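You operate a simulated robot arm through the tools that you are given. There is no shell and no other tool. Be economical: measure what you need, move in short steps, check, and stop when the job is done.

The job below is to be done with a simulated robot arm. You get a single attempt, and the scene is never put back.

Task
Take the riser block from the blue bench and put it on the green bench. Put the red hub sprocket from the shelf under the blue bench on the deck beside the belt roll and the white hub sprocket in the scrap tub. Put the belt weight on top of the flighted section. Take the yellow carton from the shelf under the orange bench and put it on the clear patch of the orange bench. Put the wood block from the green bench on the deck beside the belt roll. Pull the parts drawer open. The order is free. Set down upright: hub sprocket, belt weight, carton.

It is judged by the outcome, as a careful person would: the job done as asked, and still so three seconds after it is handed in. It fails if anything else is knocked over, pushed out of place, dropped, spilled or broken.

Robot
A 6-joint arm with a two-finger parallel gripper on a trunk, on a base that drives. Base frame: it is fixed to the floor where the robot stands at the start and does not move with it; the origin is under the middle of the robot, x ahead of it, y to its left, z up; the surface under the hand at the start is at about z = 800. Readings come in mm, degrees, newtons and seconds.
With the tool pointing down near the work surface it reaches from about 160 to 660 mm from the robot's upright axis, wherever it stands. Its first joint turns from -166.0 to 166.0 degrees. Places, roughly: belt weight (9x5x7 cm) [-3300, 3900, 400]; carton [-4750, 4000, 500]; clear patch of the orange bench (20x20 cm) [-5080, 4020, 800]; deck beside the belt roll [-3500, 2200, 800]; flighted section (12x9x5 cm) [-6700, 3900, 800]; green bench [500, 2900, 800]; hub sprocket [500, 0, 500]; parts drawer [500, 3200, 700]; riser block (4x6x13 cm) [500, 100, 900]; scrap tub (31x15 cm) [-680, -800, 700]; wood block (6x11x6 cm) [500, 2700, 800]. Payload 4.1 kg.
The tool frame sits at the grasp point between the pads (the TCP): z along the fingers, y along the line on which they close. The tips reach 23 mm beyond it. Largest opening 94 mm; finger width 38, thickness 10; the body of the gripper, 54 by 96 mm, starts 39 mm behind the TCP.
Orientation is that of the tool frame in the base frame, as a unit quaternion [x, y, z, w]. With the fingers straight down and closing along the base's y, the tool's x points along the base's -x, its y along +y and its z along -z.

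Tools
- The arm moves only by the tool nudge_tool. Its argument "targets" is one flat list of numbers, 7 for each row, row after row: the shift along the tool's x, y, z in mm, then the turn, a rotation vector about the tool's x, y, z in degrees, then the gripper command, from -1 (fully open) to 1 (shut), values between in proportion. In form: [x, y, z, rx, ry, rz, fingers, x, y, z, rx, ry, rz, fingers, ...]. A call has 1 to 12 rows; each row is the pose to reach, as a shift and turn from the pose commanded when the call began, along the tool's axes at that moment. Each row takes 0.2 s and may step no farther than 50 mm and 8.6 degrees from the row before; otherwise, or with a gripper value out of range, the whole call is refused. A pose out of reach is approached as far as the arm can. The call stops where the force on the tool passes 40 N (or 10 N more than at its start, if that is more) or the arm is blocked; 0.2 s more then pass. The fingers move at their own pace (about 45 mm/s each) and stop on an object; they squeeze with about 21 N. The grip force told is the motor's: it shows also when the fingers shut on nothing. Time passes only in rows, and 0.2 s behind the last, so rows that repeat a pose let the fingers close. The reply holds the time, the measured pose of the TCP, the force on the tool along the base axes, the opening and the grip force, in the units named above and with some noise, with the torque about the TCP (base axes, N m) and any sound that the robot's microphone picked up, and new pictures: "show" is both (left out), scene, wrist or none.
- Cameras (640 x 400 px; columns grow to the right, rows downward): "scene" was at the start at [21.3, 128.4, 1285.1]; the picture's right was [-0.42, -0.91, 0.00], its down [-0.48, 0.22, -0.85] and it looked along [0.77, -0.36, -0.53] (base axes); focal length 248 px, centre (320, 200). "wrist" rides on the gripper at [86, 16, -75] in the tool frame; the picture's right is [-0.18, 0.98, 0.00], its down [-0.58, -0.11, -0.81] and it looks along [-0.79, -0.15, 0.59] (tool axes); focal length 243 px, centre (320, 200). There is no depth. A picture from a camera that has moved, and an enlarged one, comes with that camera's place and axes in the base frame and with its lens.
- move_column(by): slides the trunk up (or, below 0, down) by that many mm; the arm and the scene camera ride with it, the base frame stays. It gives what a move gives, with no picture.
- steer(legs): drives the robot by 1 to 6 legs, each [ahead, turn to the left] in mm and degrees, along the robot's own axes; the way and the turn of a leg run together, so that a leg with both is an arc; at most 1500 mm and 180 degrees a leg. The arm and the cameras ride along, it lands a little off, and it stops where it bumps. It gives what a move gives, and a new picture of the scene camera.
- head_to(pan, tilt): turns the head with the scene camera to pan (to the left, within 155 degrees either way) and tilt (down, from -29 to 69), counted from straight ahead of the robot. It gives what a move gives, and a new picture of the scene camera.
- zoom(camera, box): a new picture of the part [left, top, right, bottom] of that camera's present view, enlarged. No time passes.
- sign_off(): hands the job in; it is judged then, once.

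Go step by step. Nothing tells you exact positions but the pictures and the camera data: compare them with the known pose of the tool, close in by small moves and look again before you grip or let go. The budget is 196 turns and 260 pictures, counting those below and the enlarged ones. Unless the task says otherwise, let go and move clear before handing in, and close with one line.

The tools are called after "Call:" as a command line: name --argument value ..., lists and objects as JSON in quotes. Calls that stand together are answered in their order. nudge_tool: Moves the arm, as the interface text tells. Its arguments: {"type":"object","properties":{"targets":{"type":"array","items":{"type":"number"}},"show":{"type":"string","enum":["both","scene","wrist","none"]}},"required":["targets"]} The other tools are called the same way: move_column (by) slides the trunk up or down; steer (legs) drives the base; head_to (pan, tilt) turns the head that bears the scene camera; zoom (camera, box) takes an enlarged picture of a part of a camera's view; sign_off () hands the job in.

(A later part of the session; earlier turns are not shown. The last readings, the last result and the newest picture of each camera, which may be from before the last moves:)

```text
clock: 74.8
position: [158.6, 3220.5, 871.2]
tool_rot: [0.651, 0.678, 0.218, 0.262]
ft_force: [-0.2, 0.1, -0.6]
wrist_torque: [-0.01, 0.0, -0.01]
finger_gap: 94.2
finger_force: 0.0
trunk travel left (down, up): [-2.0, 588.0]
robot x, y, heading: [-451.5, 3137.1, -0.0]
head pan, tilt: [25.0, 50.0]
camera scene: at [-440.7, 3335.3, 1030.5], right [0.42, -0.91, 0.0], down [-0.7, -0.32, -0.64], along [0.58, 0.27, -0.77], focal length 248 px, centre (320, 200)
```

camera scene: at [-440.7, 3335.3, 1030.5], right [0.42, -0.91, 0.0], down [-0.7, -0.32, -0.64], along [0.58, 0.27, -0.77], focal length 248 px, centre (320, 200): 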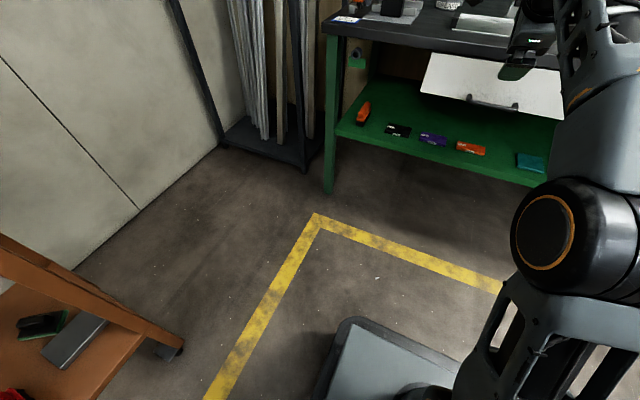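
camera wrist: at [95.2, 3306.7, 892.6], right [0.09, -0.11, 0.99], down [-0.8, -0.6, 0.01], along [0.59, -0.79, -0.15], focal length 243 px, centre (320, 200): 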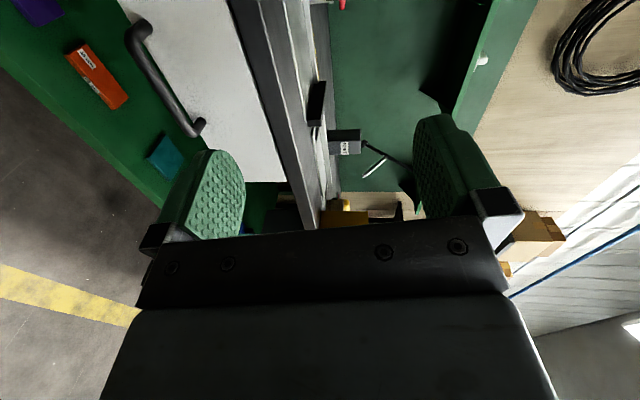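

The command follows the achieved pose, fine. Now lower 160 mm and shift toward the handle in y.

Call:
nudge_tool --targets '[-12, -26, 31, 0, 0, 0, -1, -25, -53, 63, 0, 0, 0, -1, -37, -79, 94, 0, 0, 0, -1, -50, -106, 126, 0, 0, 0, -1]' --show "both"

```text
clock: 75.8
position: [158.1, 3156.0, 711.5]
tool_rot: [0.65, 0.679, 0.219, 0.262]
ft_force: [-1.6, -0.2, 0.7]
wrist_torque: [-0.05, -0.02, 0.02]
finger_gap: 94.0
finger_force: 0.0
trunk travel left (down, up): [-2.0, 588.0]
robot x, y, heading: [-449.4, 3138.9, -0.2]
head pan, tilt: [25.0, 50.0]
camera scene: at [-440.7, 3335.3, 1030.5], right [0.42, -0.91, 0.0], down [-0.7, -0.32, -0.64], along [0.58, 0.27, -0.77], focal length 248 px, centre (320, 200)
camera wrist: at [121.6, 3247.7, 773.4], right [0.76, -0.13, 0.64], down [-0.59, -0.55, 0.59], along [0.28, -0.83, -0.49], focal length 243 px, centre (320, 200)
```

scene: 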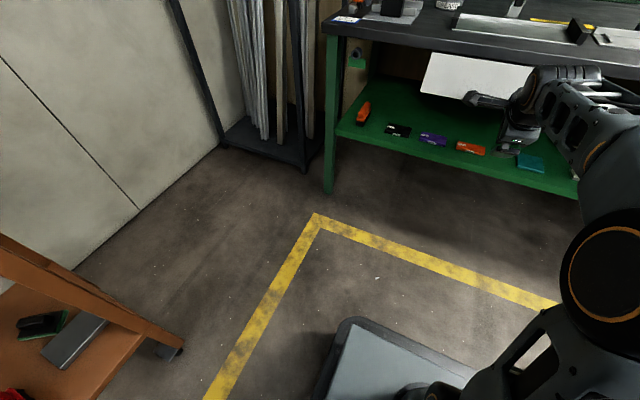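
wrist: 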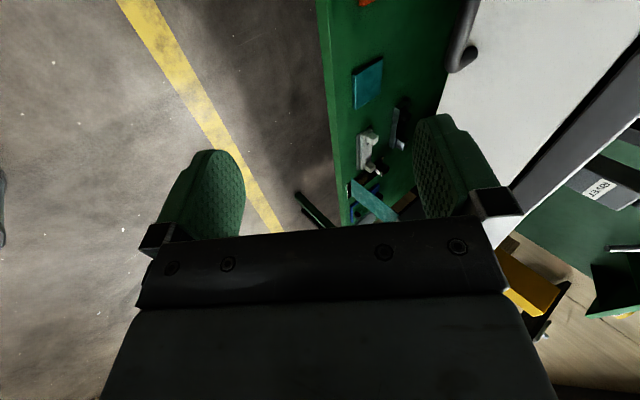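

Good. Pitch up again toward horizontal here, and look.

Call:
nudge_tool --targets '[0, 0, 0, -7.5, 0, 0, -1, 0, 0, 0, -15, 0, 0, -1, 0, 0, 0, -22.5, 0, 0, -1, 0, 0, 0, -30, 0, 0, -1, 0, 0, 0, -37, 0, 0, -1, 0, 0, 0, -43, 0, 0, -1]' --show "both"

```text
clock: 77.2
position: [159.7, 3177.3, 712.1]
tool_rot: [0.514, 0.601, 0.452, 0.412]
ft_force: [0.0, 1.0, 0.4]
wrist_torque: [-0.01, 0.02, 0.01]
finger_gap: 94.1
finger_force: 0.0
out of reach, approached as far as the arm can: row 4, 5, 6
trunk travel left (down, up): [-2.0, 588.0]
robot x, y, heading: [-449.4, 3135.4, -0.2]
head pan, tilt: [25.0, 50.0]
camera scene: at [-440.6, 3335.3, 1030.5], right [0.42, -0.91, 0.0], down [-0.7, -0.32, -0.64], along [0.58, 0.27, -0.77], focal length 248 px, centre (320, 200)
camera wrist: at [80.5, 3257.0, 743.1], right [0.27, -0.12, 0.96], down [-0.73, -0.68, 0.12], along [0.64, -0.72, -0.27], focal length 243 px, centre (320, 200)
```

scene: 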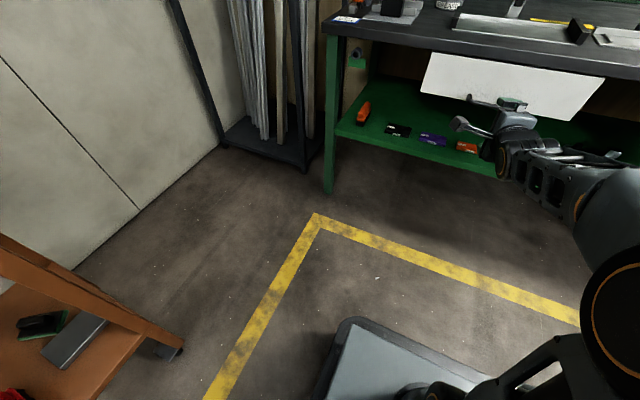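
wrist: 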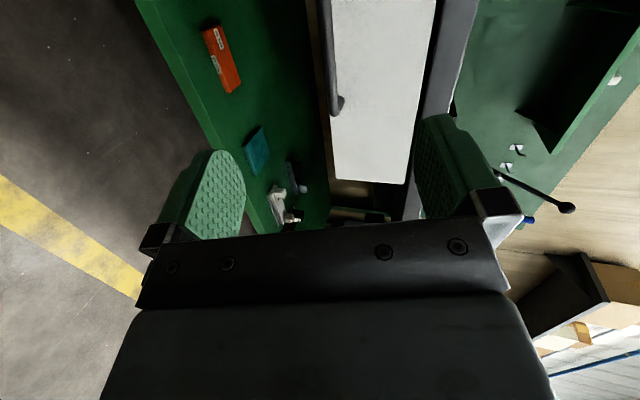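

Nearly horizontal (15° down), good enough. Lower to bar height, then drive forward most of the way.

Call:
nudge_tool --targets '[-8, -20, 4, 0, 0, 0, -1, -16, -40, 8, 0, 0, 0, -1]' --show "none"

Call:
steer --legs '[[120, 0]]'

Call:
nudge_tool --targets '[0, 0, 0, 0, 0, 0, -1]' --show "wrist"

```text
clock: 77.8
position: [158.8, 3161.7, 671.8]
tool_rot: [0.515, 0.602, 0.451, 0.411]
ft_force: [0.3, -0.2, 0.5]
wrist_torque: [0.0, 0.04, -0.04]
finger_gap: 94.0
finger_force: 0.1
trunk travel left (down, up): [-2.0, 588.0]
robot x, y, heading: [-449.6, 3138.7, -0.4]
head pan, tilt: [25.0, 50.0]
```

```text
clock: 79.0
position: [280.2, 3160.5, 671.1]
tool_rot: [0.515, 0.601, 0.452, 0.412]
ft_force: [-0.4, 0.5, -0.1]
wrist_torque: [-0.03, 0.01, 0.02]
finger_gap: 94.2
finger_force: 0.0
trunk travel left (down, up): [-2.0, 588.0]
robot x, y, heading: [-334.1, 3134.2, -0.1]
head pan, tilt: [25.0, 50.0]
camera scene: at [-319.5, 3334.9, 1030.5], right [0.42, -0.91, 0.0], down [-0.7, -0.32, -0.64], along [0.58, 0.27, -0.77], focal length 248 px, centre (320, 200)
```

scene: 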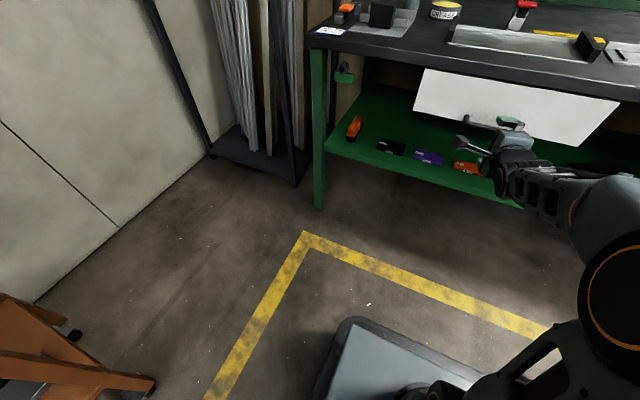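

```text
clock: 79.4
position: [279.9, 3161.6, 671.4]
tool_rot: [0.514, 0.602, 0.452, 0.411]
ft_force: [-0.9, 0.1, 0.3]
wrist_torque: [0.02, 0.01, -0.02]
finger_gap: 94.2
finger_force: 0.1
trunk travel left (down, up): [-2.0, 588.0]
robot x, y, heading: [-330.4, 3136.6, -0.2]
head pan, tilt: [25.0, 50.0]
camera wrist: at [200.7, 3239.9, 703.8], right [0.27, -0.12, 0.96], down [-0.72, -0.68, 0.12], along [0.64, -0.72, -0.27], focal length 243 px, centre (320, 200)
```

wrist: 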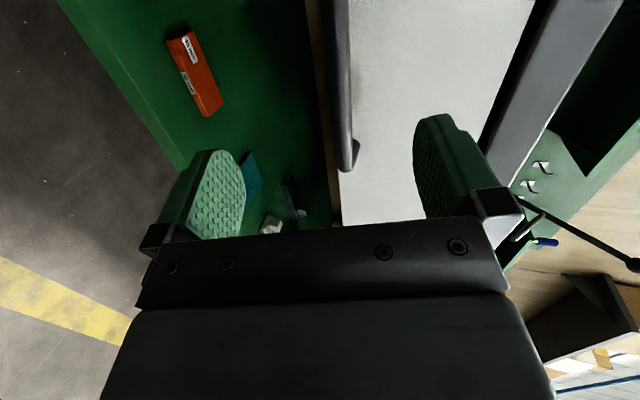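

Bar lies within the finger opening. Advance 62 mm along x and close.

Call:
nudge_tool --targets '[-4, 8, 30, 0, 0, 0, -1, -7, 13, 53, 0, 0, 0, -1, -8, 15, 60, 0, 0, 0, -1]' --show "wrist"

```text
clock: 80.2
position: [342.2, 3161.7, 671.3]
tool_rot: [0.515, 0.601, 0.452, 0.411]
ft_force: [-0.2, 0.3, -0.8]
wrist_torque: [0.0, -0.02, 0.01]
finger_gap: 94.1
finger_force: 0.1
trunk travel left (down, up): [-2.0, 588.0]
robot x, y, heading: [-334.5, 3133.8, -0.0]
head pan, tilt: [25.0, 50.0]
camera wrist: at [262.8, 3239.8, 702.9], right [0.27, -0.12, 0.96], down [-0.72, -0.68, 0.12], along [0.63, -0.72, -0.27], focal length 243 px, centre (320, 200)
```

wrist: 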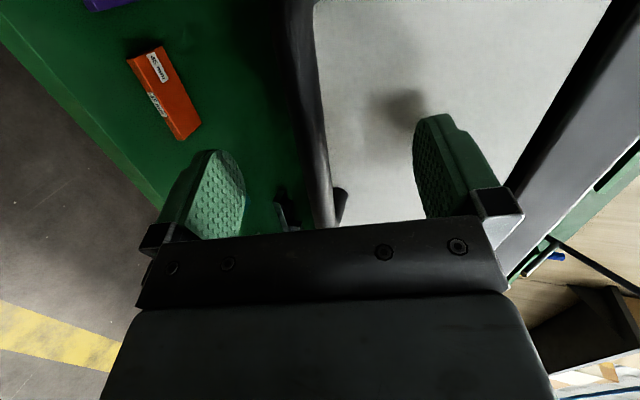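

Bar is between the fingers. Close on it.

Call:
nudge_tool --targets '[0, 0, 0, 0, 0, 0, 1, 0, 0, 0, 0, 0, 0, 1, 0, 0, 0, 0, 0, 0, 1, 0, 0, 0, 0, 0, 0, 1, 0, 0, 0, 0, 0, 0, 1, 0, 0, 0, 0, 0, 0, 1]' --show "wrist"

```text
clock: 81.6
position: [341.2, 3161.8, 669.6]
tool_rot: [0.517, 0.601, 0.452, 0.409]
ft_force: [-8.4, 1.0, -8.3]
wrist_torque: [1.64, 0.06, -0.36]
finger_gap: 16.1
finger_force: 45.0
trunk travel left (down, up): [-2.0, 588.0]
robot x, y, heading: [-332.2, 3137.7, -0.2]
head pan, tilt: [25.0, 50.0]
camera wrist: at [262.7, 3239.7, 701.8], right [0.27, -0.13, 0.95], down [-0.72, -0.68, 0.12], along [0.63, -0.72, -0.28], focal length 243 px, centre (320, 200)
```

wrist: 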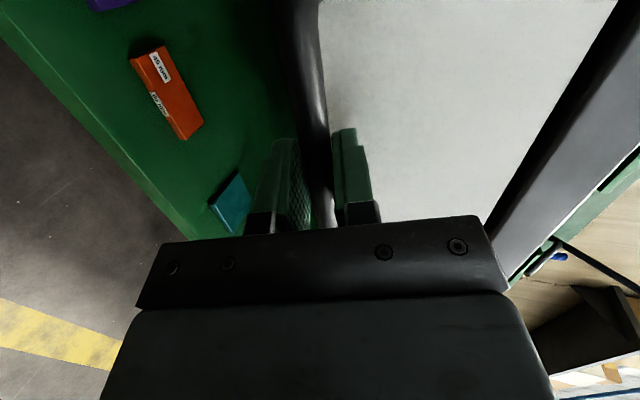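

Gripped the bar (16 mm). Pull by driving back 200 mm.

Call:
steer --legs '[[-200, 0]]'

```text
clock: 83.2
position: [140.6, 3161.6, 668.4]
tool_rot: [0.517, 0.601, 0.451, 0.41]
ft_force: [0.0, -13.3, -15.4]
wrist_torque: [1.32, 0.15, -1.49]
finger_gap: 16.0
finger_force: 44.9
trunk travel left (down, up): [-2.0, 588.0]
robot x, y, heading: [-533.2, 3135.2, -0.2]
head pan, tilt: [25.0, 50.0]
camera scene: at [-520.8, 3334.4, 1030.6], right [0.42, -0.91, 0.0], down [-0.7, -0.32, -0.64], along [0.58, 0.27, -0.77], focal length 248 px, centre (320, 200)
```

scene: 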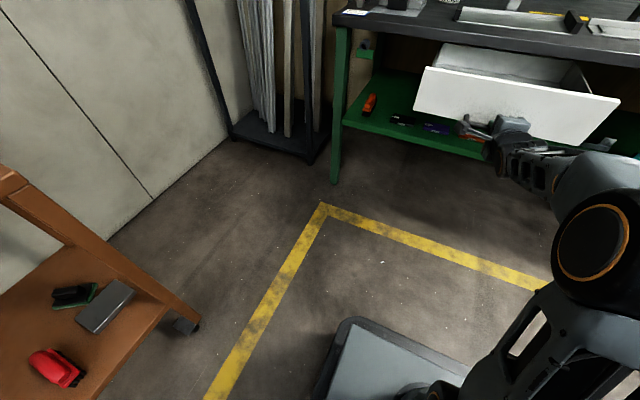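

The drawer is open 200 mm. I'll try a bit more gently with the arm (force-limited).

Call:
nudge_tool --targets '[3, -6, -24, 0, 0, 0, 1, 6, -12, -48, 0, 0, 0, 1]' --show "none"

```text
clock: 83.8
position: [89.1, 3162.2, 669.8]
tool_rot: [0.517, 0.602, 0.451, 0.408]
ft_force: [-1.0, 6.1, -6.7]
wrist_torque: [1.52, 0.16, -1.45]
finger_gap: 15.9
finger_force: 44.5
trunk travel left (down, up): [-2.0, 588.0]
robot x, y, heading: [-530.6, 3136.2, -0.0]
head pan, tilt: [25.0, 50.0]
```

Open ~253 mm. Release and back off.

Call:
nudge_tool --targets '[0, 0, 0, 0, 0, 0, -0.5, 0, 0, 0, 0, 0, 0, -0.5, 0, 0, 0, 0, 0, 0, -0.5, 0, 0, 0, 0, 0, 0, -0.5]' --show "none"

Call:
steer --legs '[[-200, 0]]'

```text
clock: 84.8
position: [88.2, 3160.7, 670.1]
tool_rot: [0.516, 0.602, 0.451, 0.41]
ft_force: [0.1, 0.9, -0.2]
wrist_torque: [-0.01, 0.04, -0.03]
finger_gap: 70.6
finger_force: 0.0
trunk travel left (down, up): [-2.0, 588.0]
robot x, y, heading: [-530.6, 3136.0, -0.2]
head pan, tilt: [25.0, 50.0]
```

```text
clock: 86.4
position: [-106.7, 3160.1, 669.3]
tool_rot: [0.516, 0.602, 0.451, 0.41]
ft_force: [0.2, -0.2, 0.3]
wrist_torque: [0.01, -0.02, 0.0]
finger_gap: 70.2
finger_force: 0.1
trunk travel left (down, up): [-2.0, 588.0]
robot x, y, heading: [-729.9, 3139.7, -0.1]
head pan, tilt: [25.0, 50.0]
camera scene: at [-718.2, 3335.8, 1030.5], right [0.42, -0.91, 0.0], down [-0.7, -0.32, -0.64], along [0.58, 0.27, -0.77], focal length 248 px, centre (320, 200)
```

scene: 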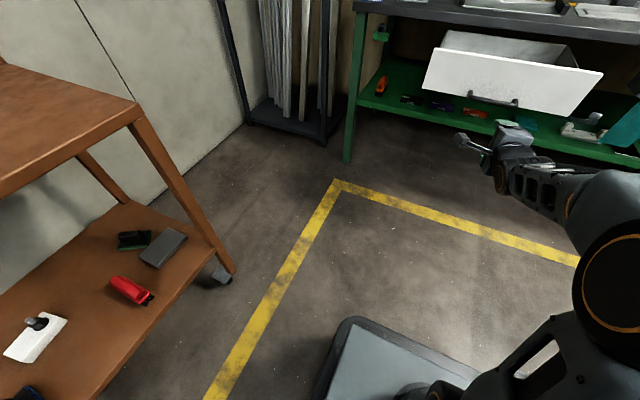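

Drawer done. Now raise the trunk, bring the tool back to pointing down, and go for the wood block.

Call:
move_column --by 228

Call:
nudge_tool --targets '[1.4, 5, -14, 4.6, 4.2, -5.3, -1, 2.8, 10, -28, 9.2, 8.4, -10.5, -1, 4.2, 15, -42, 13.8, 12.6, -15.8, -1, 5.6, 20, -56, 18.4, 16.8, -21.1, -1, 7, 25, -70, 23, 21, -26.4, -1, 8.4, 30, -84, 27.6, 25.1, -31.7, -1, 9.8, 35, -98, 32.2, 29.3, -36.9, -1, 11, 40, -112, 36.8, 33.5, -42.2, -1, 12.5, 45, -126, 41.4, 37.7, -47.5, -1, 14, 50, -140, 46, 41.9, -52.7, -1, 15.5, 55, -154, 50.6, 46.1, -58, -1, 17, 60, -169, 55.3, 50.3, -63.3, -1]' --show "none"

```text
clock: 88.8
position: [-107.7, 3160.6, 897.7]
tool_rot: [0.516, 0.602, 0.45, 0.411]
ft_force: [-0.1, 0.4, 0.8]
wrist_torque: [0.0, 0.01, -0.02]
finger_gap: 70.6
finger_force: 0.0
trunk travel left (down, up): [-230.0, 360.0]
robot x, y, heading: [-724.4, 3139.6, -0.0]
head pan, tilt: [25.0, 50.0]
```

```text
clock: 91.4
position: [-266.6, 3102.3, 984.7]
tool_rot: [0.039, 0.989, 0.132, 0.052]
ft_force: [0.8, -0.9, 0.8]
wrist_torque: [0.02, 0.03, 0.0]
finger_gap: 94.0
finger_force: 0.0
out of reach, approached as far as the arm can: row 3, 4, 5, 6, 7, 8, 9, 10, 11, 12
trunk travel left (down, up): [-230.0, 360.0]
robot x, y, heading: [-725.6, 3135.8, -0.1]
head pan, tilt: [25.0, 50.0]
```

Finish levelling the tool, and drive to the wood block.

Call:
nudge_tool --targets '[0, 0, 0, 7.5, 3, -2.2, -1, 0, 0, 0, 15.1, 6, -4.5, -1, 0, 0, -20, 15.1, 6, -4.5, -1]' --show "none"

Call:
steer --legs '[[0, -49], [652, 0], [0, 49], [120, 0]]'

Call:
nudge_tool --targets '[0, 0, 0, 0, 0, 0, -1]' --show "wrist"

```text
clock: 92.2
position: [-269.1, 3101.3, 984.2]
tool_rot: [0.039, 0.989, 0.133, 0.053]
ft_force: [-0.6, 0.4, 0.9]
wrist_torque: [-0.04, -0.02, 0.0]
finger_gap: 94.1
finger_force: 0.0
out of reach, approached as far as the arm can: row 1, 2, 3
trunk travel left (down, up): [-230.0, 360.0]
robot x, y, heading: [-724.3, 3138.2, -0.3]
head pan, tilt: [25.0, 50.0]
```

```text
clock: 101.2
position: [281.9, 2604.4, 985.3]
tool_rot: [0.037, 0.989, 0.133, 0.052]
ft_force: [-0.6, -0.4, 1.2]
wrist_torque: [0.01, 0.02, 0.04]
finger_gap: 94.1
finger_force: 0.1
trunk travel left (down, up): [-230.0, 360.0]
robot x, y, heading: [-177.9, 2634.1, -0.1]
head pan, tilt: [25.0, 50.0]
camera scene: at [-169.5, 2836.3, 1258.5], right [0.42, -0.91, 0.0], down [-0.69, -0.32, -0.64], along [0.58, 0.27, -0.77], focal length 248 px, centre (320, 200)
```

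scene: 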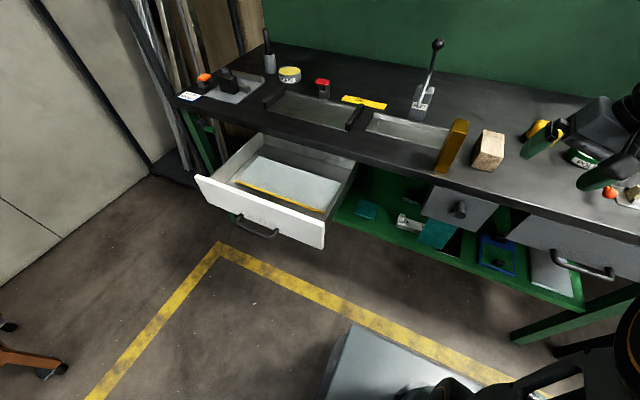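

```text
clock: 101.6
position: [281.6, 2604.7, 984.2]
tool_rot: [0.037, 0.989, 0.133, 0.053]
ft_force: [-0.6, -0.4, -0.8]
wrist_torque: [0.02, 0.01, -0.01]
finger_gap: 93.9
finger_force: 0.0
trunk travel left (down, up): [-230.0, 360.0]
robot x, y, heading: [-178.6, 2637.8, -0.2]
head pan, tilt: [25.0, 50.0]
camera wrist: at [188.3, 2608.7, 1052.4], right [0.24, 0.93, 0.28], down [0.48, -0.36, 0.8], along [0.84, -0.06, -0.53], focal length 243 px, centre (320, 200)
```

wrist: 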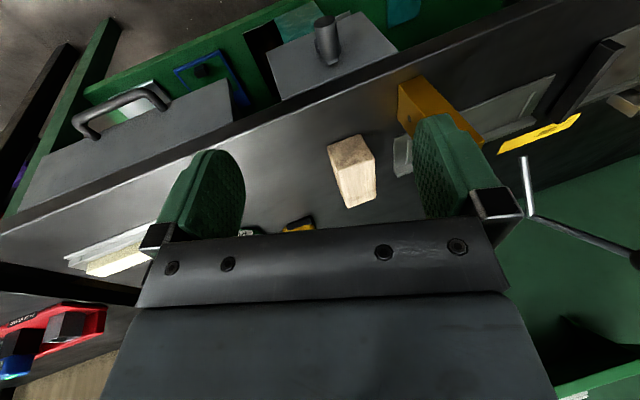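

The wrist is at a joint limit 15° short. I'll try unwinding: yaw the tool 90° to a tool-down pose first.

Call:
nudge_tool --targets '[0, 0, 0, 1.5, -0.7, 7.7, -1, 0, 0, 0, 3, -1.3, 15.5, -1, 0, 0, 0, 4.5, -2, 23.2, -1, 0, 0, 0, 6, -2.6, 31, -1, 0, 0, 0, 7.5, -3.3, 38.7, -1, 0, 0, 0, 9, -3.9, 46.4, -1, 0, 0, 0, 10.6, -4.6, 54.2, -1, 0, 0, 0, 12.1, -5.2, 61.9, -1, 0, 0, 0, 13.6, -5.9, 69.6, -1, 0, 0, 0, 15.1, -6.5, 77.4, -1, 0, 0, 0, 16.6, -7.2, 85.1, -1]' --show "scene"

```text
clock: 104.2
position: [-94.4, 2554.2, 951.6]
tool_rot: [0.711, 0.678, 0.182, 0.041]
ft_force: [0.6, -0.5, -0.3]
wrist_torque: [0.07, 0.0, -0.02]
finger_gap: 94.0
finger_force: 0.1
out of reach, approached as far as the arm can: row 1, 2, 3, 4, 5, 6, 7, 8, 9, 10, 11
trunk travel left (down, up): [-230.0, 360.0]
robot x, y, heading: [-182.6, 2642.2, 0.4]
head pan, tilt: [25.0, 50.0]
stopped in row 11: the arm was blocked; the commanded pose is now the measured one
camera scene: at [-170.6, 2833.9, 1258.9], right [0.42, -0.91, 0.0], down [-0.69, -0.32, -0.64], along [0.58, 0.27, -0.77], focal length 248 px, centre (320, 200)
```

scene: 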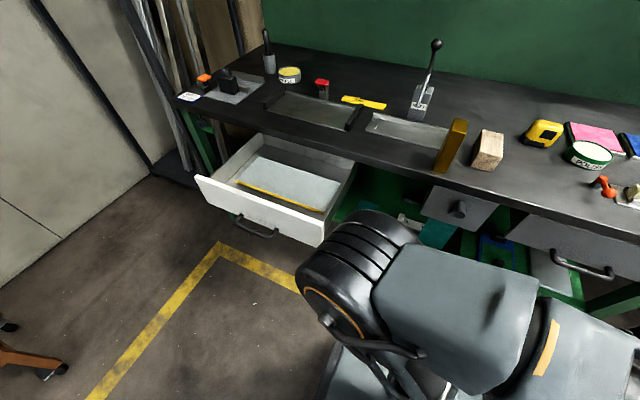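

The arm folded in toward the column. Bring the TCP up and outward in front again.

Call:
nudge_tool --targets '[8, 12, -37, 0, 0, 0, -1, 16, 24, -74, 0, 0, 0, -1, 17, 67, -60, 0, 0, 0, -1, 17, 109, -46, 0, 0, 0, -1, 18, 152, -32, 0, 0, 0, -1, 18, 195, -18, 0, 0, 0, -1, 19, 238, -4, 0, 0, 0, -1, 19, 281, 10, 0, 0, 0, -1, 20, 320, 23, 0, 0, 0, -1]' --show "scene"

```text
clock: 106.2
position: [-92.0, 2564.8, 961.2]
tool_rot: [0.71, 0.679, 0.179, 0.044]
ft_force: [0.7, 0.5, -0.2]
wrist_torque: [-0.01, -0.03, -0.01]
finger_gap: 94.0
finger_force: 0.1
out of reach, approached as far as the arm can: row 1, 2, 3, 4, 5, 6, 7, 8, 9
trunk travel left (down, up): [-230.0, 360.0]
robot x, y, heading: [-178.9, 2636.8, 0.1]
head pan, tilt: [25.0, 50.0]
camera scene: at [-169.3, 2837.4, 1258.3], right [0.42, -0.91, 0.0], down [-0.69, -0.33, -0.64], along [0.58, 0.27, -0.77], focal length 248 px, centre (320, 200)
```

scene: 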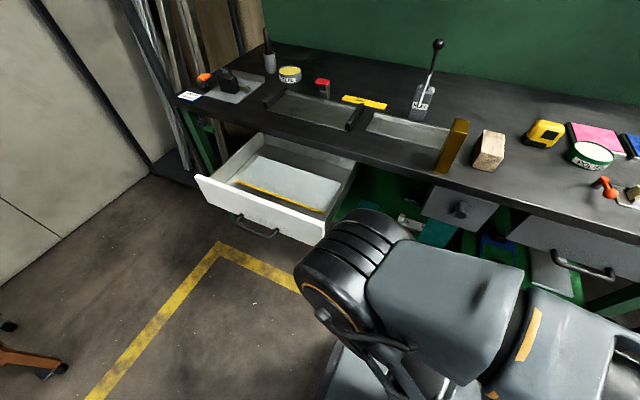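

Stuck configuration; let me look at the arm itself.

Call:
head_to --pan -60 --tilt 45

Call:
nudge_tool --targets '[0, 0, 0, 0, 0, 0, -1]' --show "wrist"

```text
clock: 107.8
position: [-92.4, 2564.7, 961.8]
tool_rot: [0.711, 0.679, 0.179, 0.043]
ft_force: [-0.1, -0.2, -0.4]
wrist_torque: [0.01, 0.0, 0.03]
finger_gap: 93.9
finger_force: 0.0
trunk travel left (down, up): [-230.0, 360.0]
robot x, y, heading: [-178.5, 2637.8, -0.1]
head pan, tilt: [-60.0, 45.0]
camera scene: at [-198.6, 2733.4, 1265.4], right [-0.87, -0.5, 0.0], down [-0.35, 0.61, -0.71], along [0.35, -0.61, -0.71], focal length 248 px, centre (320, 200)
```

scene: 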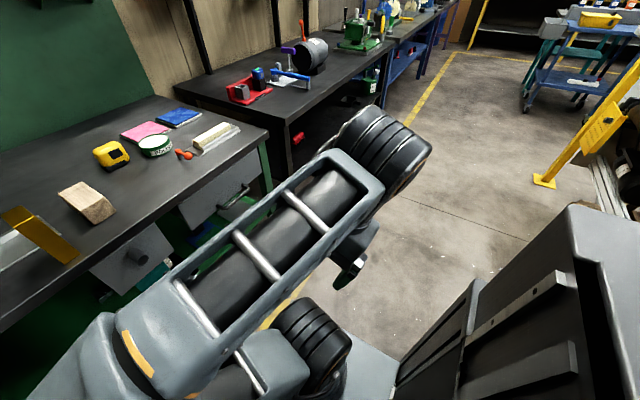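

```text
clock: 108.2
position: [-92.3, 2563.9, 960.8]
tool_rot: [0.711, 0.679, 0.18, 0.044]
ft_force: [0.0, -0.5, -0.1]
wrist_torque: [-0.03, 0.0, -0.01]
finger_gap: 93.9
finger_force: 0.0
trunk travel left (down, up): [-230.0, 360.0]
robot x, y, heading: [-181.7, 2640.4, -0.0]
head pan, tilt: [-60.0, 45.0]
camera wrist: at [-99.5, 2635.4, 1052.3], right [0.93, -0.25, 0.26], down [-0.36, -0.71, 0.6], along [0.03, -0.66, -0.75], focal length 243 px, centre (320, 200)
```

wrist: 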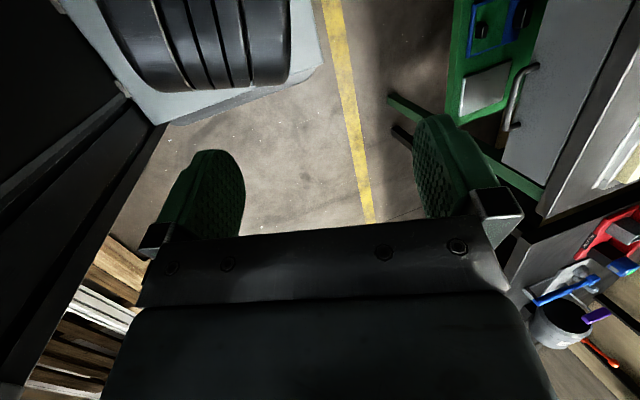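

The forearm is folded across the robot to the right. Extend the TCP to the right (−y) to unfold.

Call:
nudge_tool --targets '[-44, 3, -8, 0, 0, 0, -1, -88, 7, -17, 0, 0, 0, -1, -132, 10, -25, 0, 0, 0, -1, -176, 14, -34, 0, 0, 0, -1, -220, 17, -42, 0, 0, 0, -1, -264, 21, -51, 0, 0, 0, -1]' --show "scene"

```text
clock: 109.5
position: [-126.8, 2300.3, 947.0]
tool_rot: [0.707, 0.683, 0.18, 0.044]
ft_force: [0.5, 0.2, -1.6]
wrist_torque: [-0.03, -0.02, -0.02]
finger_gap: 94.0
finger_force: 0.0
out of reach, approached as far as the arm can: row 1, 2, 3, 4, 5, 6
trunk travel left (down, up): [-230.0, 360.0]
robot x, y, heading: [-177.4, 2637.4, 0.1]
head pan, tilt: [-60.0, 45.0]
camera scene: at [-198.5, 2733.6, 1265.4], right [-0.87, -0.5, 0.0], down [-0.35, 0.61, -0.71], along [0.35, -0.61, -0.71], focal length 248 px, centre (320, 200)
```

scene: 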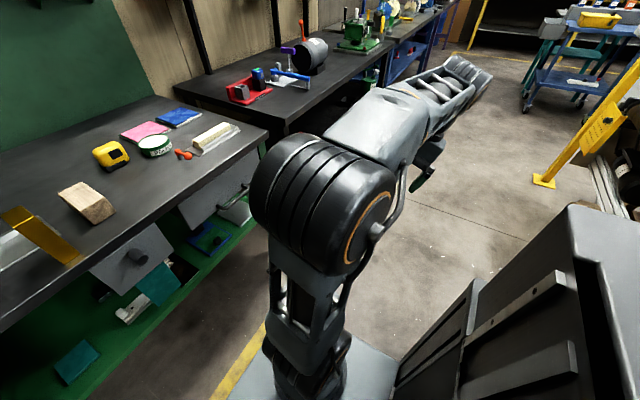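

The arm now points right. Try straightening the tool here.

Call:
nudge_tool --targets '[0, 0, 0, 6, -3.7, -0.7, -1, 0, 0, 0, 12, -7.3, -1.3, -1, 0, 0, 0, 18.1, -11, -2, -1]' --show "none"

```text
clock: 110.3
position: [-114.0, 2297.5, 944.2]
tool_rot: [0.706, 0.693, 0.116, 0.087]
ft_force: [0.5, -0.5, 1.1]
wrist_torque: [0.0, 0.02, 0.0]
finger_gap: 93.9
finger_force: 0.0
out of reach, approached as far as the arm can: row 1, 2, 3
trunk travel left (down, up): [-230.0, 360.0]
robot x, y, heading: [-178.8, 2635.7, 0.0]
head pan, tilt: [-60.0, 45.0]
```

I think the wrist has flipped (forearm roll near its limit). I'll unwind it by keeping the wrist centre fixed and swinging the tool down→left→up about the forearm, then over forward to down.

Call:
nudge_tool --targets '[0, 27, -2, -8.2, 0, 0, -1, 0, 54, -8, -16.4, 0, 0, -1, 0, 79, -17, -24.6, 0, 0, -1, 0, 103, -30, -32.8, 0, 0, -1, 0, 125, -47, -41, 0, 0, -1, 0, 144, -66, -49.2, 0, 0, -1, 0, 160, -88, -57.4, 0, 0, -1, 0, 173, -112, -65.6, 0, 0, -1, 0, 182, -137, -73.8, 0, 0, -1, 0, 188, -164, -82, 0, 0, -1, 0, 190, -191, -90.2, 0, 0, -1, 0, 188, -218, -98.4, 0, 0, -1]' --show "scene"

```text
clock: 113.0
position: [25.6, 2283.6, 1160.3]
tool_rot: [0.392, 0.365, 0.598, 0.596]
ft_force: [0.4, -0.2, 0.6]
wrist_torque: [-0.02, -0.01, 0.0]
finger_gap: 94.1
finger_force: 0.1
out of reach, approached as far as the arm can: row 3, 4, 5, 6, 7, 8, 9, 10, 11, 12
trunk travel left (down, up): [-230.0, 360.0]
robot x, y, heading: [-177.2, 2640.5, 0.1]
head pan, tilt: [-60.0, 45.0]
camera scene: at [-198.6, 2733.2, 1265.4], right [-0.87, -0.5, 0.0], down [-0.35, 0.61, -0.71], along [0.35, -0.61, -0.71], focal length 248 px, centre (320, 200)
```

scene: 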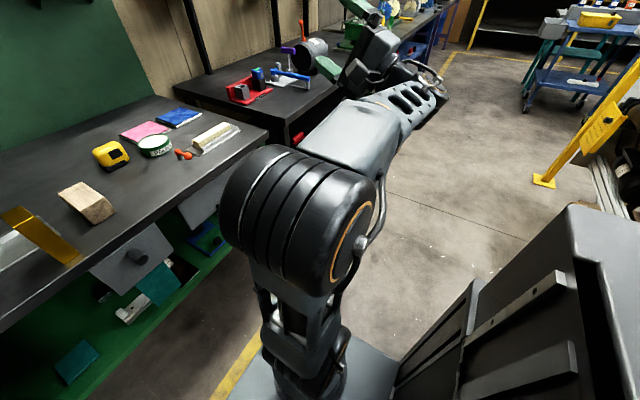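

The tool swings as predicted. Continue to pointing up.

Call:
nudge_tool --targets '[0, 27, -2, -8.2, 0, 0, -1, 0, 54, -8, -16.4, 0, 0, -1, 0, 79, -17, -24.6, 0, 0, -1, 0, 103, -30, -32.8, 0, 0, -1, 0, 125, -47, -41, 0, 0, -1, 0, 144, -66, -49.2, 0, 0, -1, 0, 160, -88, -57.4, 0, 0, -1, 0, 173, -112, -65.6, 0, 0, -1]' --show "scene"

```text
clock: 114.8
position: [-84.1, 2286.2, 1272.6]
tool_rot: [0.01, -0.023, 0.698, 0.716]
ft_force: [0.8, 0.3, -0.5]
wrist_torque: [0.0, 0.01, 0.0]
finger_gap: 94.2
finger_force: 0.1
out of reach, approached as far as the arm can: row 1, 2, 3, 4, 5, 6, 7, 8
trunk travel left (down, up): [-230.0, 360.0]
robot x, y, heading: [-175.6, 2635.6, -0.0]
head pan, tilt: [-60.0, 45.0]
camera scene: at [-198.6, 2733.3, 1265.4], right [-0.87, -0.5, 0.0], down [-0.35, 0.61, -0.71], along [0.35, -0.61, -0.71], focal length 248 px, centre (320, 200)
```

scene: 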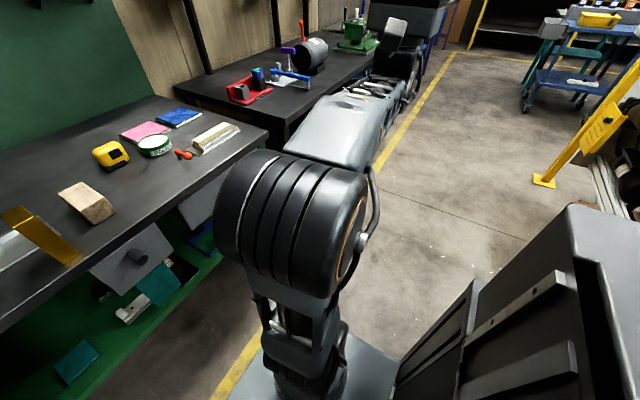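

Tool points up. Now pitch forward over the top (in-plane).

Call:
nudge_tool --targets '[-27, 0, -2, 0, -8.2, 0, -1, -54, 0, -8, 0, -16.4, 0, -1, -79, 0, -17, 0, -24.6, 0, -1, -103, 0, -30, 0, -32.8, 0, -1, -125, 0, -47, 0, -41, 0, -1, -144, 0, -66, 0, -49.2, 0, -1, -160, 0, -88, 0, -57.4, 0, -1, -173, 0, -112, 0, -65.6, 0, -1, -182, 0, -137, 0, -73.8, 0, -1, -188, 0, -164, 0, -82, 0, -1, -190, 0, -191, 0, -90.2, 0, -1, -188, 0, -218, 0, -98.4, 0, -1]' --show "none"

Call:
nudge_tool --targets '[-27, 0, -2, 0, -8.2, 0, -1, -54, 0, -8, 0, -16.4, 0, -1, -79, 0, -17, 0, -24.6, 0, -1, -103, 0, -30, 0, -32.8, 0, -1, -125, 0, -47, 0, -41, 0, -1, -144, 0, -66, 0, -49.2, 0, -1, -160, 0, -88, 0, -57.4, 0, -1, -173, 0, -112, 0, -65.6, 0, -1, -182, 0, -137, 0, -73.8, 0, -1, -188, 0, -164, 0, -82, 0, -1]' --show "scene"

```text
clock: 117.3
position: [-86.8, 2108.3, 1044.7]
tool_rot: [-0.541, 0.55, -0.449, -0.45]
ft_force: [0.6, -0.2, -0.5]
wrist_torque: [0.0, -0.03, 0.03]
finger_gap: 94.1
finger_force: 0.0
out of reach, approached as far as the arm can: row 1, 2, 3
trunk travel left (down, up): [-230.0, 360.0]
robot x, y, heading: [-178.1, 2640.9, -0.1]
head pan, tilt: [-60.0, 45.0]
```

```text
clock: 119.5
position: [-102.7, 2298.9, 861.1]
tool_rot: [-0.698, 0.703, 0.085, -0.103]
ft_force: [0.7, -0.3, 0.6]
wrist_torque: [0.02, 0.01, -0.02]
finger_gap: 94.3
finger_force: 0.0
out of reach, approached as far as the arm can: row 1, 3, 4, 5, 6, 7, 8, 9, 10
trunk travel left (down, up): [-230.0, 360.0]
robot x, y, heading: [-176.9, 2636.8, 0.0]
head pan, tilt: [-60.0, 45.0]
camera scene: at [-198.5, 2733.2, 1265.4], right [-0.87, -0.5, 0.0], down [-0.35, 0.61, -0.71], along [0.35, -0.61, -0.71], focal length 248 px, centre (320, 200)
```

scene: 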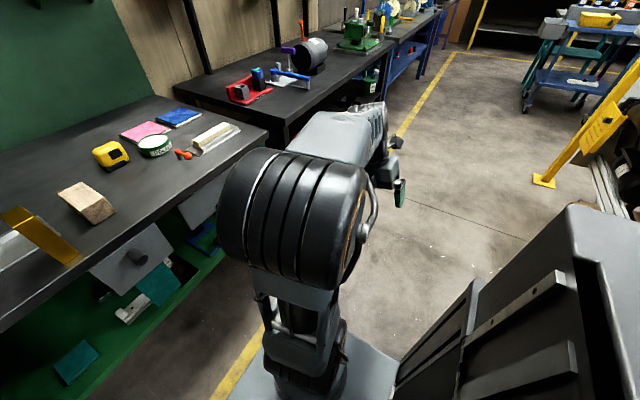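

The wrist re-flipped because the pitch plane wasn't the arm's own plane. I'll go back to forward, align the wrist under the arm plane, then pitch down again.

Call:
nudge_tool --targets '[27, 0, -2, 0, 8.2, 0, -1, 54, 0, -8, 0, 16.4, 0, -1, 79, 0, -17, 0, 24.6, 0, -1, 103, 0, -30, 0, 32.8, 0, -1, 125, 0, -47, 0, 41, 0, -1, 144, 0, -66, 0, 49.2, 0, -1, 160, 0, -88, 0, 57.4, 0, -1, 173, 0, -112, 0, 65.6, 0, -1, 182, 23, -137, 0, 73.8, 0, -1, 188, 46, -164, 0, 82, 0, -1, 190, 69, -191, 0, 90.2, 0, -1, 188, 92, -218, 0, 98.4, 0, -1]' --show "scene"

```text
clock: 122.2
position: [-123.6, 2119.7, 1102.3]
tool_rot: [0.519, -0.382, 0.473, 0.601]
ft_force: [0.2, 0.3, 0.0]
wrist_torque: [-0.02, 0.03, 0.02]
finger_gap: 93.9
finger_force: 0.0
out of reach, approached as far as the arm can: row 12
trunk travel left (down, up): [-230.0, 360.0]
robot x, y, heading: [-179.4, 2638.5, 0.2]
head pan, tilt: [-60.0, 45.0]
camera scene: at [-198.5, 2733.2, 1265.4], right [-0.87, -0.5, 0.0], down [-0.35, 0.61, -0.71], along [0.35, -0.61, -0.71], focal length 248 px, centre (320, 200)
```

scene: 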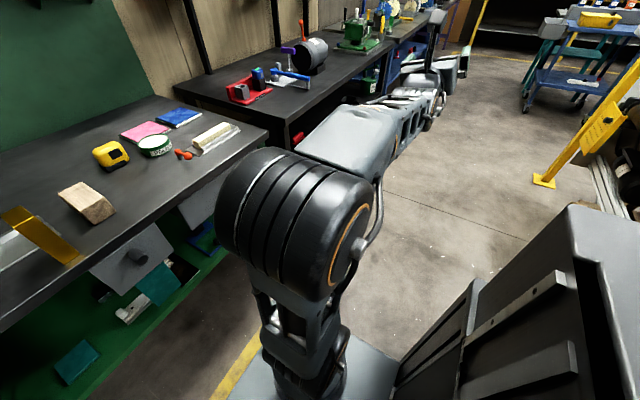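

Now yaw the tool ~6.5° into the arm's plane, wrist centre fixed.

Call:
nudge_tool --targets '[5.6, -20.4, 0, 6.2, 1.7, 1.1, -1, 5.6, -20.4, 0, 6.2, 1.7, 1.1, -1]' --show "none"

```text
clock: 122.8
position: [-96.3, 2119.9, 1099.1]
tool_rot: [0.529, -0.368, 0.488, 0.589]
ft_force: [-0.1, 0.4, 0.0]
wrist_torque: [0.02, 0.02, 0.01]
finger_gap: 93.9
finger_force: 0.1
out of reach, approached as far as the arm can: row 1, 2
trunk travel left (down, up): [-230.0, 360.0]
robot x, y, heading: [-179.7, 2635.1, 0.2]
head pan, tilt: [-60.0, 45.0]
```

I'll tip the tool up ~40° away from the singular line, so I can unwind the last joint separately.

Call:
nudge_tool --targets '[25, 8, -2, -2.3, 7.6, 0.9, -1, 50, 16, -7, -4.6, 15.2, 1.9, -1, 73, 24, -16, -6.9, 22.8, 2.8, -1, 95, 32, -28, -9.2, 30.4, 3.8, -1, 115, 40, -44, -11.4, 38, 4.7, -1]' --show "none"

Call:
nudge_tool --targets '[0, 0, 0, 0, 0, 8.5, -1, 0, 0, 0, 0, 0, 17, -1, 0, 0, 0, 0, 0, 25.5, -1]' --show "scene"

```text
clock: 124.0
position: [-110.1, 2185.0, 1210.0]
tool_rot: [0.266, -0.222, 0.619, 0.705]
ft_force: [-0.5, 0.1, -0.3]
wrist_torque: [0.0, -0.02, 0.01]
finger_gap: 94.1
finger_force: 0.0
trunk travel left (down, up): [-230.0, 360.0]
robot x, y, heading: [-177.2, 2640.9, -0.1]
head pan, tilt: [-60.0, 45.0]
```

```text
clock: 124.8
position: [-12.1, 2210.6, 1240.8]
tool_rot: [0.207, -0.288, 0.746, 0.564]
ft_force: [-0.4, -0.3, 0.8]
wrist_torque: [0.02, -0.03, -0.02]
finger_gap: 94.0
finger_force: 0.0
out of reach, approached as far as the arm can: row 1, 2, 3
trunk travel left (down, up): [-230.0, 360.0]
robot x, y, heading: [-180.4, 2636.1, -0.1]
head pan, tilt: [-60.0, 45.0]
camera scene: at [-198.7, 2733.2, 1265.4], right [-0.87, -0.5, 0.0], down [-0.35, 0.61, -0.71], along [0.35, -0.61, -0.71], focal length 248 px, centre (320, 200)
```

scene: 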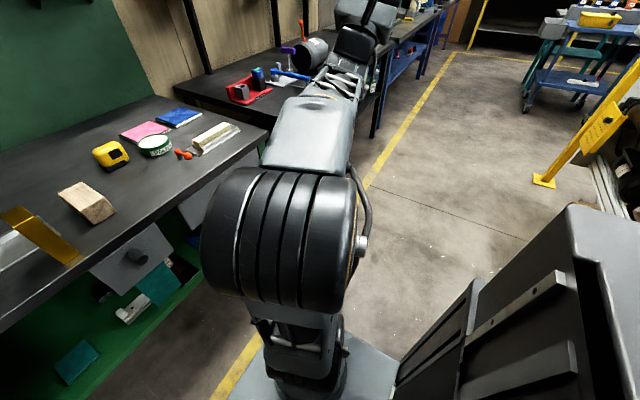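

Positive roll is the blocked direction; so unwind with negative roll.

Call:
nudge_tool --targets '[0, 0, 0, 0, 0, -8.5, -1, 0, 0, 0, 0, 0, -17, -1, 0, 0, 0, 0, 0, -25.5, -1, 0, 0, 0, 0, 0, -34, -1, 0, 0, 0, 0, 0, -42.5, -1, 0, 0, 0, 0, 0, -51, -1, 0, 0, 0, 0, 0, -59.5, -1, 0, 0, 0, 0, 0, -68, -1, 0, 0, 0, 0, 0, -76.5, -1, 0, 0, 0, 0, 0, -85, -1, 0, 0, 0, 0, 0, -93.5, -1, 0, 0, 0, 0, 0, -102, -1]' --show "none"

Call:
nudge_tool --targets '[0, 0, 0, 0, 0, -8.5, -1, 0, 0, 0, 0, 0, -17, -1, 0, 0, 0, 0, 0, -25.5, -1, 0, 0, 0, 0, 0, -34, -1, 0, 0, 0, 0, 0, -42.5, -1, 0, 0, 0, 0, 0, -51, -1, 0, 0, 0, 0, 0, -59.5, -1, 0, 0, 0, 0, 0, -68, -1, 0, 0, 0, 0, 0, -76.5, -1]' --show "scene"

```text
clock: 127.3
position: [-13.8, 2210.1, 1240.8]
tool_rot: [0.346, -0.009, 0.048, 0.937]
ft_force: [-0.9, 0.3, -0.3]
wrist_torque: [-0.02, 0.01, 0.03]
finger_gap: 94.2
finger_force: 0.0
trunk travel left (down, up): [-230.0, 360.0]
robot x, y, heading: [-180.7, 2632.6, 0.3]
head pan, tilt: [-60.0, 45.0]
```

```text
clock: 129.3
position: [-14.7, 2209.3, 1240.0]
tool_rot: [0.28, 0.207, -0.543, 0.764]
ft_force: [-1.0, 0.1, 0.3]
wrist_torque: [-0.01, -0.03, 0.0]
finger_gap: 94.1
finger_force: 0.1
trunk travel left (down, up): [-230.0, 360.0]
robot x, y, heading: [-175.0, 2635.5, 0.1]
head pan, tilt: [-60.0, 45.0]
camera scene: at [-198.6, 2733.2, 1265.4], right [-0.87, -0.5, 0.0], down [-0.35, 0.61, -0.71], along [0.35, -0.61, -0.71], focal length 248 px, centre (320, 200)
```

scene: 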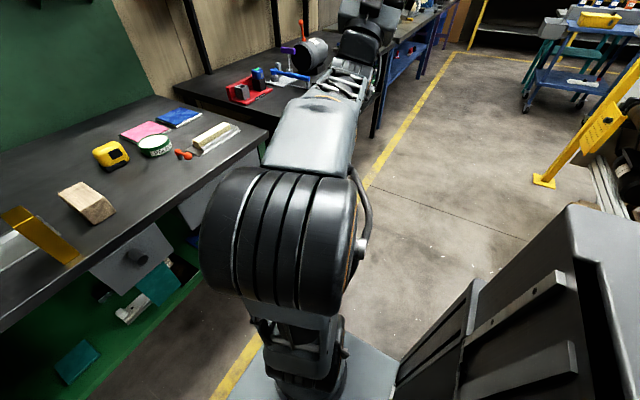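

Unwound freely. Now swing the tool into the arm's vertical plane (20° above horizontal).

Call:
nudge_tool --targets '[21, 11, -2, -3.4, 6.4, 0, -1, 42, 22, -6, -6.8, 12.8, 0, -1, 62, 33, -14, -10.2, 19.2, 0, -1, 81, 43, -24, -13.5, 25.6, 0, -1, 99, 53, -37, -17, 32, 0, -1]' --show "none"

```text
clock: 130.6
position: [68.5, 2177.7, 1160.0]
tool_rot: [0.303, 0.487, -0.408, 0.711]
ft_force: [0.1, -0.8, -0.3]
wrist_torque: [-0.03, -0.04, 0.01]
finger_gap: 94.2
finger_force: 0.1
trunk travel left (down, up): [-230.0, 360.0]
robot x, y, heading: [-177.6, 2635.8, 0.2]
head pan, tilt: [-60.0, 45.0]
```

Aligned. Pitch straight down in-plane.

Call:
nudge_tool --targets '[27, 0, -2, 0, 8.2, 0, -1, 54, 0, -8, 0, 16.4, 0, -1, 79, 0, -17, 0, 24.6, 0, -1, 103, 0, -30, 0, 32.8, 0, -1, 125, 0, -47, 0, 41, 0, -1, 144, 0, -66, 0, 49.2, 0, -1, 160, 0, -88, 0, 57.4, 0, -1, 173, 0, -112, 0, 65.6, 0, -1, 182, 0, -137, 0, 73.8, 0, -1, 188, 0, -164, 0, 82, 0, -1, 190, 0, -191, 0, 90.2, 0, -1, 188, 0, -218, 0, 98.4, 0, -1]' --show "none"

```text
clock: 133.2
position: [-27.2, 2297.6, 885.9]
tool_rot: [0.497, 0.854, 0.002, 0.158]
ft_force: [-0.4, 0.3, -0.6]
wrist_torque: [0.04, 0.02, 0.0]
finger_gap: 93.8
finger_force: 0.1
out of reach, approached as far as the arm can: row 9, 10, 11, 12
trunk travel left (down, up): [-230.0, 360.0]
robot x, y, heading: [-179.0, 2639.6, 0.1]
head pan, tilt: [-60.0, 45.0]
```

Close to down. Move outward and up a bit while straightening.

Call:
nudge_tool --targets '[-33, 1, -6, 0, 0, 0, -1, -66, 2, -12, 0, 0, 0, -1, -99, 3, -19, 3.2, 5.1, 0.4, -1, -132, 4, -25, 6.4, 10.3, 0.9, -1, -132, 4, -25, 9.5, 15.4, 1.3, -1]' --show "scene"

```text
clock: 134.3
position: [29.8, 2189.7, 943.4]
tool_rot: [0.508, 0.85, 0.095, 0.104]
ft_force: [0.2, -0.3, 0.0]
wrist_torque: [-0.02, 0.01, 0.01]
finger_gap: 94.2
finger_force: 0.0
out of reach, approached as far as the arm can: row 2, 3, 4, 5
trunk travel left (down, up): [-230.0, 360.0]
robot x, y, heading: [-178.3, 2638.6, 0.1]
head pan, tilt: [-60.0, 45.0]
camera scene: at [-198.6, 2733.1, 1265.4], right [-0.87, -0.5, 0.0], down [-0.35, 0.61, -0.71], along [0.35, -0.61, -0.71], focal length 248 px, centre (320, 200)
```

scene: 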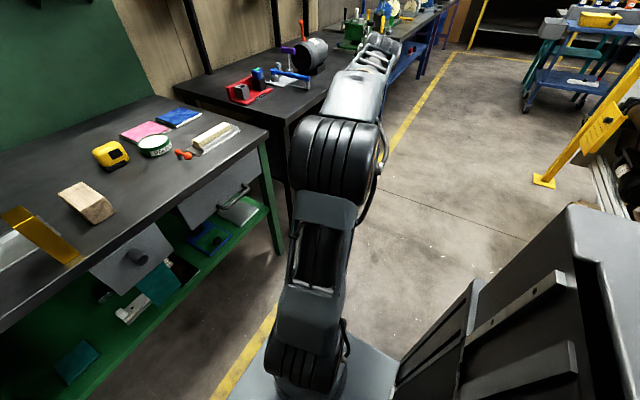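

The initial pose tells me the arm plane is offset 57.6 mm left of the axis — that's why crossing failed. I'll go back up on the left side and cross in the true plane.

Call:
nudge_tool --targets '[-27, -3, -2, 1, -8.1, 0, -1, -54, -7, -8, 2.1, -16.3, 0, -1, -78, -10, -17, 3.1, -24.4, 0, -1, -102, -13, -30, 4.2, -32.5, 0, -1, -124, -16, -47, 5.2, -40.6, 0, -1, -143, -18, -66, 6.2, -48.8, 0, -1, -159, -20, -88, 7.3, -56.9, 0, -1, -171, -22, -112, 8.3, -65, 0, -1, -180, -23, -137, 9.4, -73.1, 0, -1, -186, -24, -164, 10.4, -81.3, 0, -1, -188, -24, -191, 11.5, -89.4, 0, -1, -186, -24, -218, 12.5, -97.5, 0, -1]' --show "none"

Call:
nudge_tool --targets '[-27, -3, -2, 1, -8.1, 0, -1, -54, -7, -8, 2.1, -16.3, 0, -1, -78, -10, -17, 3.1, -24.4, 0, -1]' --show "none"

```text
clock: 136.9
position: [36.9, 2002.3, 1165.5]
tool_rot: [0.408, 0.493, -0.407, 0.651]
ft_force: [-0.5, -0.1, 1.4]
wrist_torque: [0.04, -0.05, 0.04]
finger_gap: 94.0
finger_force: 0.1
trunk travel left (down, up): [-230.0, 360.0]
robot x, y, heading: [-178.1, 2639.8, 0.1]
head pan, tilt: [-60.0, 45.0]
```

```text
clock: 137.8
position: [5.1, 2024.2, 1237.6]
tool_rot: [0.337, 0.324, -0.494, 0.733]
ft_force: [-0.2, 0.9, 0.3]
wrist_torque: [-0.02, -0.04, 0.02]
finger_gap: 94.2
finger_force: 0.1
trunk travel left (down, up): [-230.0, 360.0]
robot x, y, heading: [-179.4, 2634.6, 0.1]
head pan, tilt: [-60.0, 45.0]
```

In plane within 2°. Cross down through the forearm line now.

Call:
nudge_tool --targets '[27, -4, -2, 1.3, 8.1, 0, -1, 53, -9, -8, 2.6, 16.2, 0, -1, 78, -12, -17, 3.9, 24.3, 0, -1, 102, -16, -30, 5.2, 32.4, 0, -1, 124, -20, -47, 6.5, 40.5, 0, -1, 142, -23, -66, 7.8, 48.6, 0, -1, 158, -25, -88, 9.1, 56.7, 0, -1, 171, -27, -112, 10.4, 64.8, 0, -1, 180, -29, -137, 11.7, 72.9, 0, -1, 186, -30, -164, 13, 81, 0, -1, 188, -30, -191, 14.3, 89.1, 0, -1, 186, -30, -218, 15.5, 97.2, 0, -1]' --show "none"

```text
clock: 140.3
position: [4.5, 2100.5, 957.9]
tool_rot: [0.676, 0.703, -0.109, 0.195]
ft_force: [-1.0, 0.7, -0.2]
wrist_torque: [0.02, -0.01, 0.01]
finger_gap: 94.4
finger_force: 0.1
trunk travel left (down, up): [-230.0, 360.0]
robot x, y, heading: [-178.7, 2640.7, 0.2]
head pan, tilt: [-60.0, 45.0]
```

No limits hit this time. Finish straightening down.

Call:
nudge_tool --targets '[0, 0, 0, 1.1, 6.4, -2.4, -1, 0, 0, 0, 2.2, 12.7, -4.8, -1, 0, 0, 0, 3.3, 19, -7.2, -1, 0, 0, 0, 4.4, 25.4, -9.6, -1]' --show "none"

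```text
clock: 141.3
position: [2.0, 2099.8, 958.2]
tool_rot: [0.629, 0.777, 0.0, 0.0]
ft_force: [0.6, 0.3, -0.6]
wrist_torque: [-0.01, -0.04, 0.03]
finger_gap: 93.9
finger_force: 0.1
trunk travel left (down, up): [-230.0, 360.0]
robot x, y, heading: [-183.0, 2639.3, -0.0]
head pan, tilt: [-60.0, 45.0]
```

Unwound and straight. Retract and swing the arm round to face forward.

Call:
nudge_tool --targets '[48, 0, -8, 0, 0, 0, -1, 96, 0, -16, 0, 0, 0, -1, 144, 0, -24, 0, 0, 0, -1, 192, 0, -30, 0, 0, 0, -1, 240, 0, -30, 0, 0, 0, -1]' --show "none"

Call:
nudge_tool --targets '[11, 44, 0, 0, 0, -7.8, -1, 27.6, 86.1, 0, 0, 0, -15.6, -1, 49.9, 125.5, 0, 0, 0, -23.4, -1, 77.2, 161.6, 0, 0, 0, -31.2, -1, 109.3, 193.6, 0, 0, 0, -39, -1, 145.5, 220.9, 0, 0, 0, -46.8, -1, 184.9, 243.2, 0, 0, 0, -54.6, -1, 227, 259.8, 0, 0, 0, -62.4, -1, 271.1, 270.5, 0, 0, 0, -70.2, -1, 316.1, 275.2, 0, 0, 0, -78, -1]' --show "none"

Call:
head_to --pan 20 --tilt 45

```text
clock: 142.6
position: [-49.1, 2333.7, 988.3]
tool_rot: [0.629, 0.777, -0.001, 0.0]
ft_force: [-0.3, -0.2, -0.1]
wrist_torque: [0.03, 0.0, 0.01]
finger_gap: 94.1
finger_force: 0.0
trunk travel left (down, up): [-230.0, 360.0]
robot x, y, heading: [-176.3, 2636.3, 0.4]
head pan, tilt: [-60.0, 45.0]
```

```text
clock: 144.8
position: [154.1, 2702.0, 986.3]
tool_rot: [-0.002, 1.0, -0.001, 0.0]
ft_force: [0.4, -0.9, 0.2]
wrist_torque: [0.03, -0.01, 0.03]
finger_gap: 94.1
finger_force: 0.0
trunk travel left (down, up): [-230.0, 360.0]
robot x, y, heading: [-179.9, 2635.6, 0.1]
head pan, tilt: [-60.0, 45.0]
```

```text
clock: 146.3
position: [153.8, 2702.8, 984.7]
tool_rot: [-0.001, 1.0, -0.001, 0.0]
ft_force: [0.6, 0.2, -0.9]
wrist_torque: [0.0, -0.05, 0.05]
finger_gap: 93.9
finger_force: 0.0
trunk travel left (down, up): [-230.0, 360.0]
robot x, y, heading: [-178.1, 2638.1, -0.1]
head pan, tilt: [20.0, 45.0]
camera scene: at [-162.9, 2831.6, 1265.4], right [0.34, -0.94, 0.0], down [-0.66, -0.24, -0.71], along [0.66, 0.24, -0.71], focal length 248 px, centre (320, 200)
```

scene: 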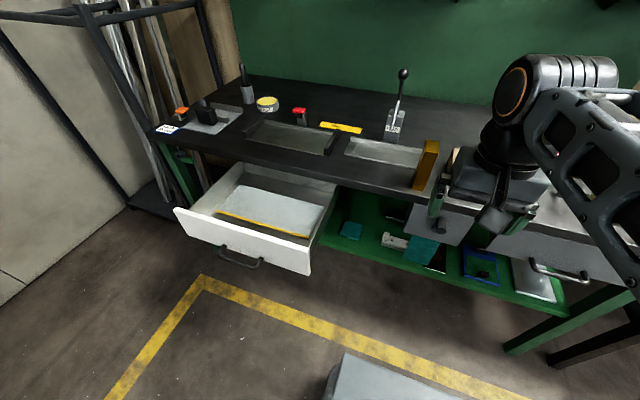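

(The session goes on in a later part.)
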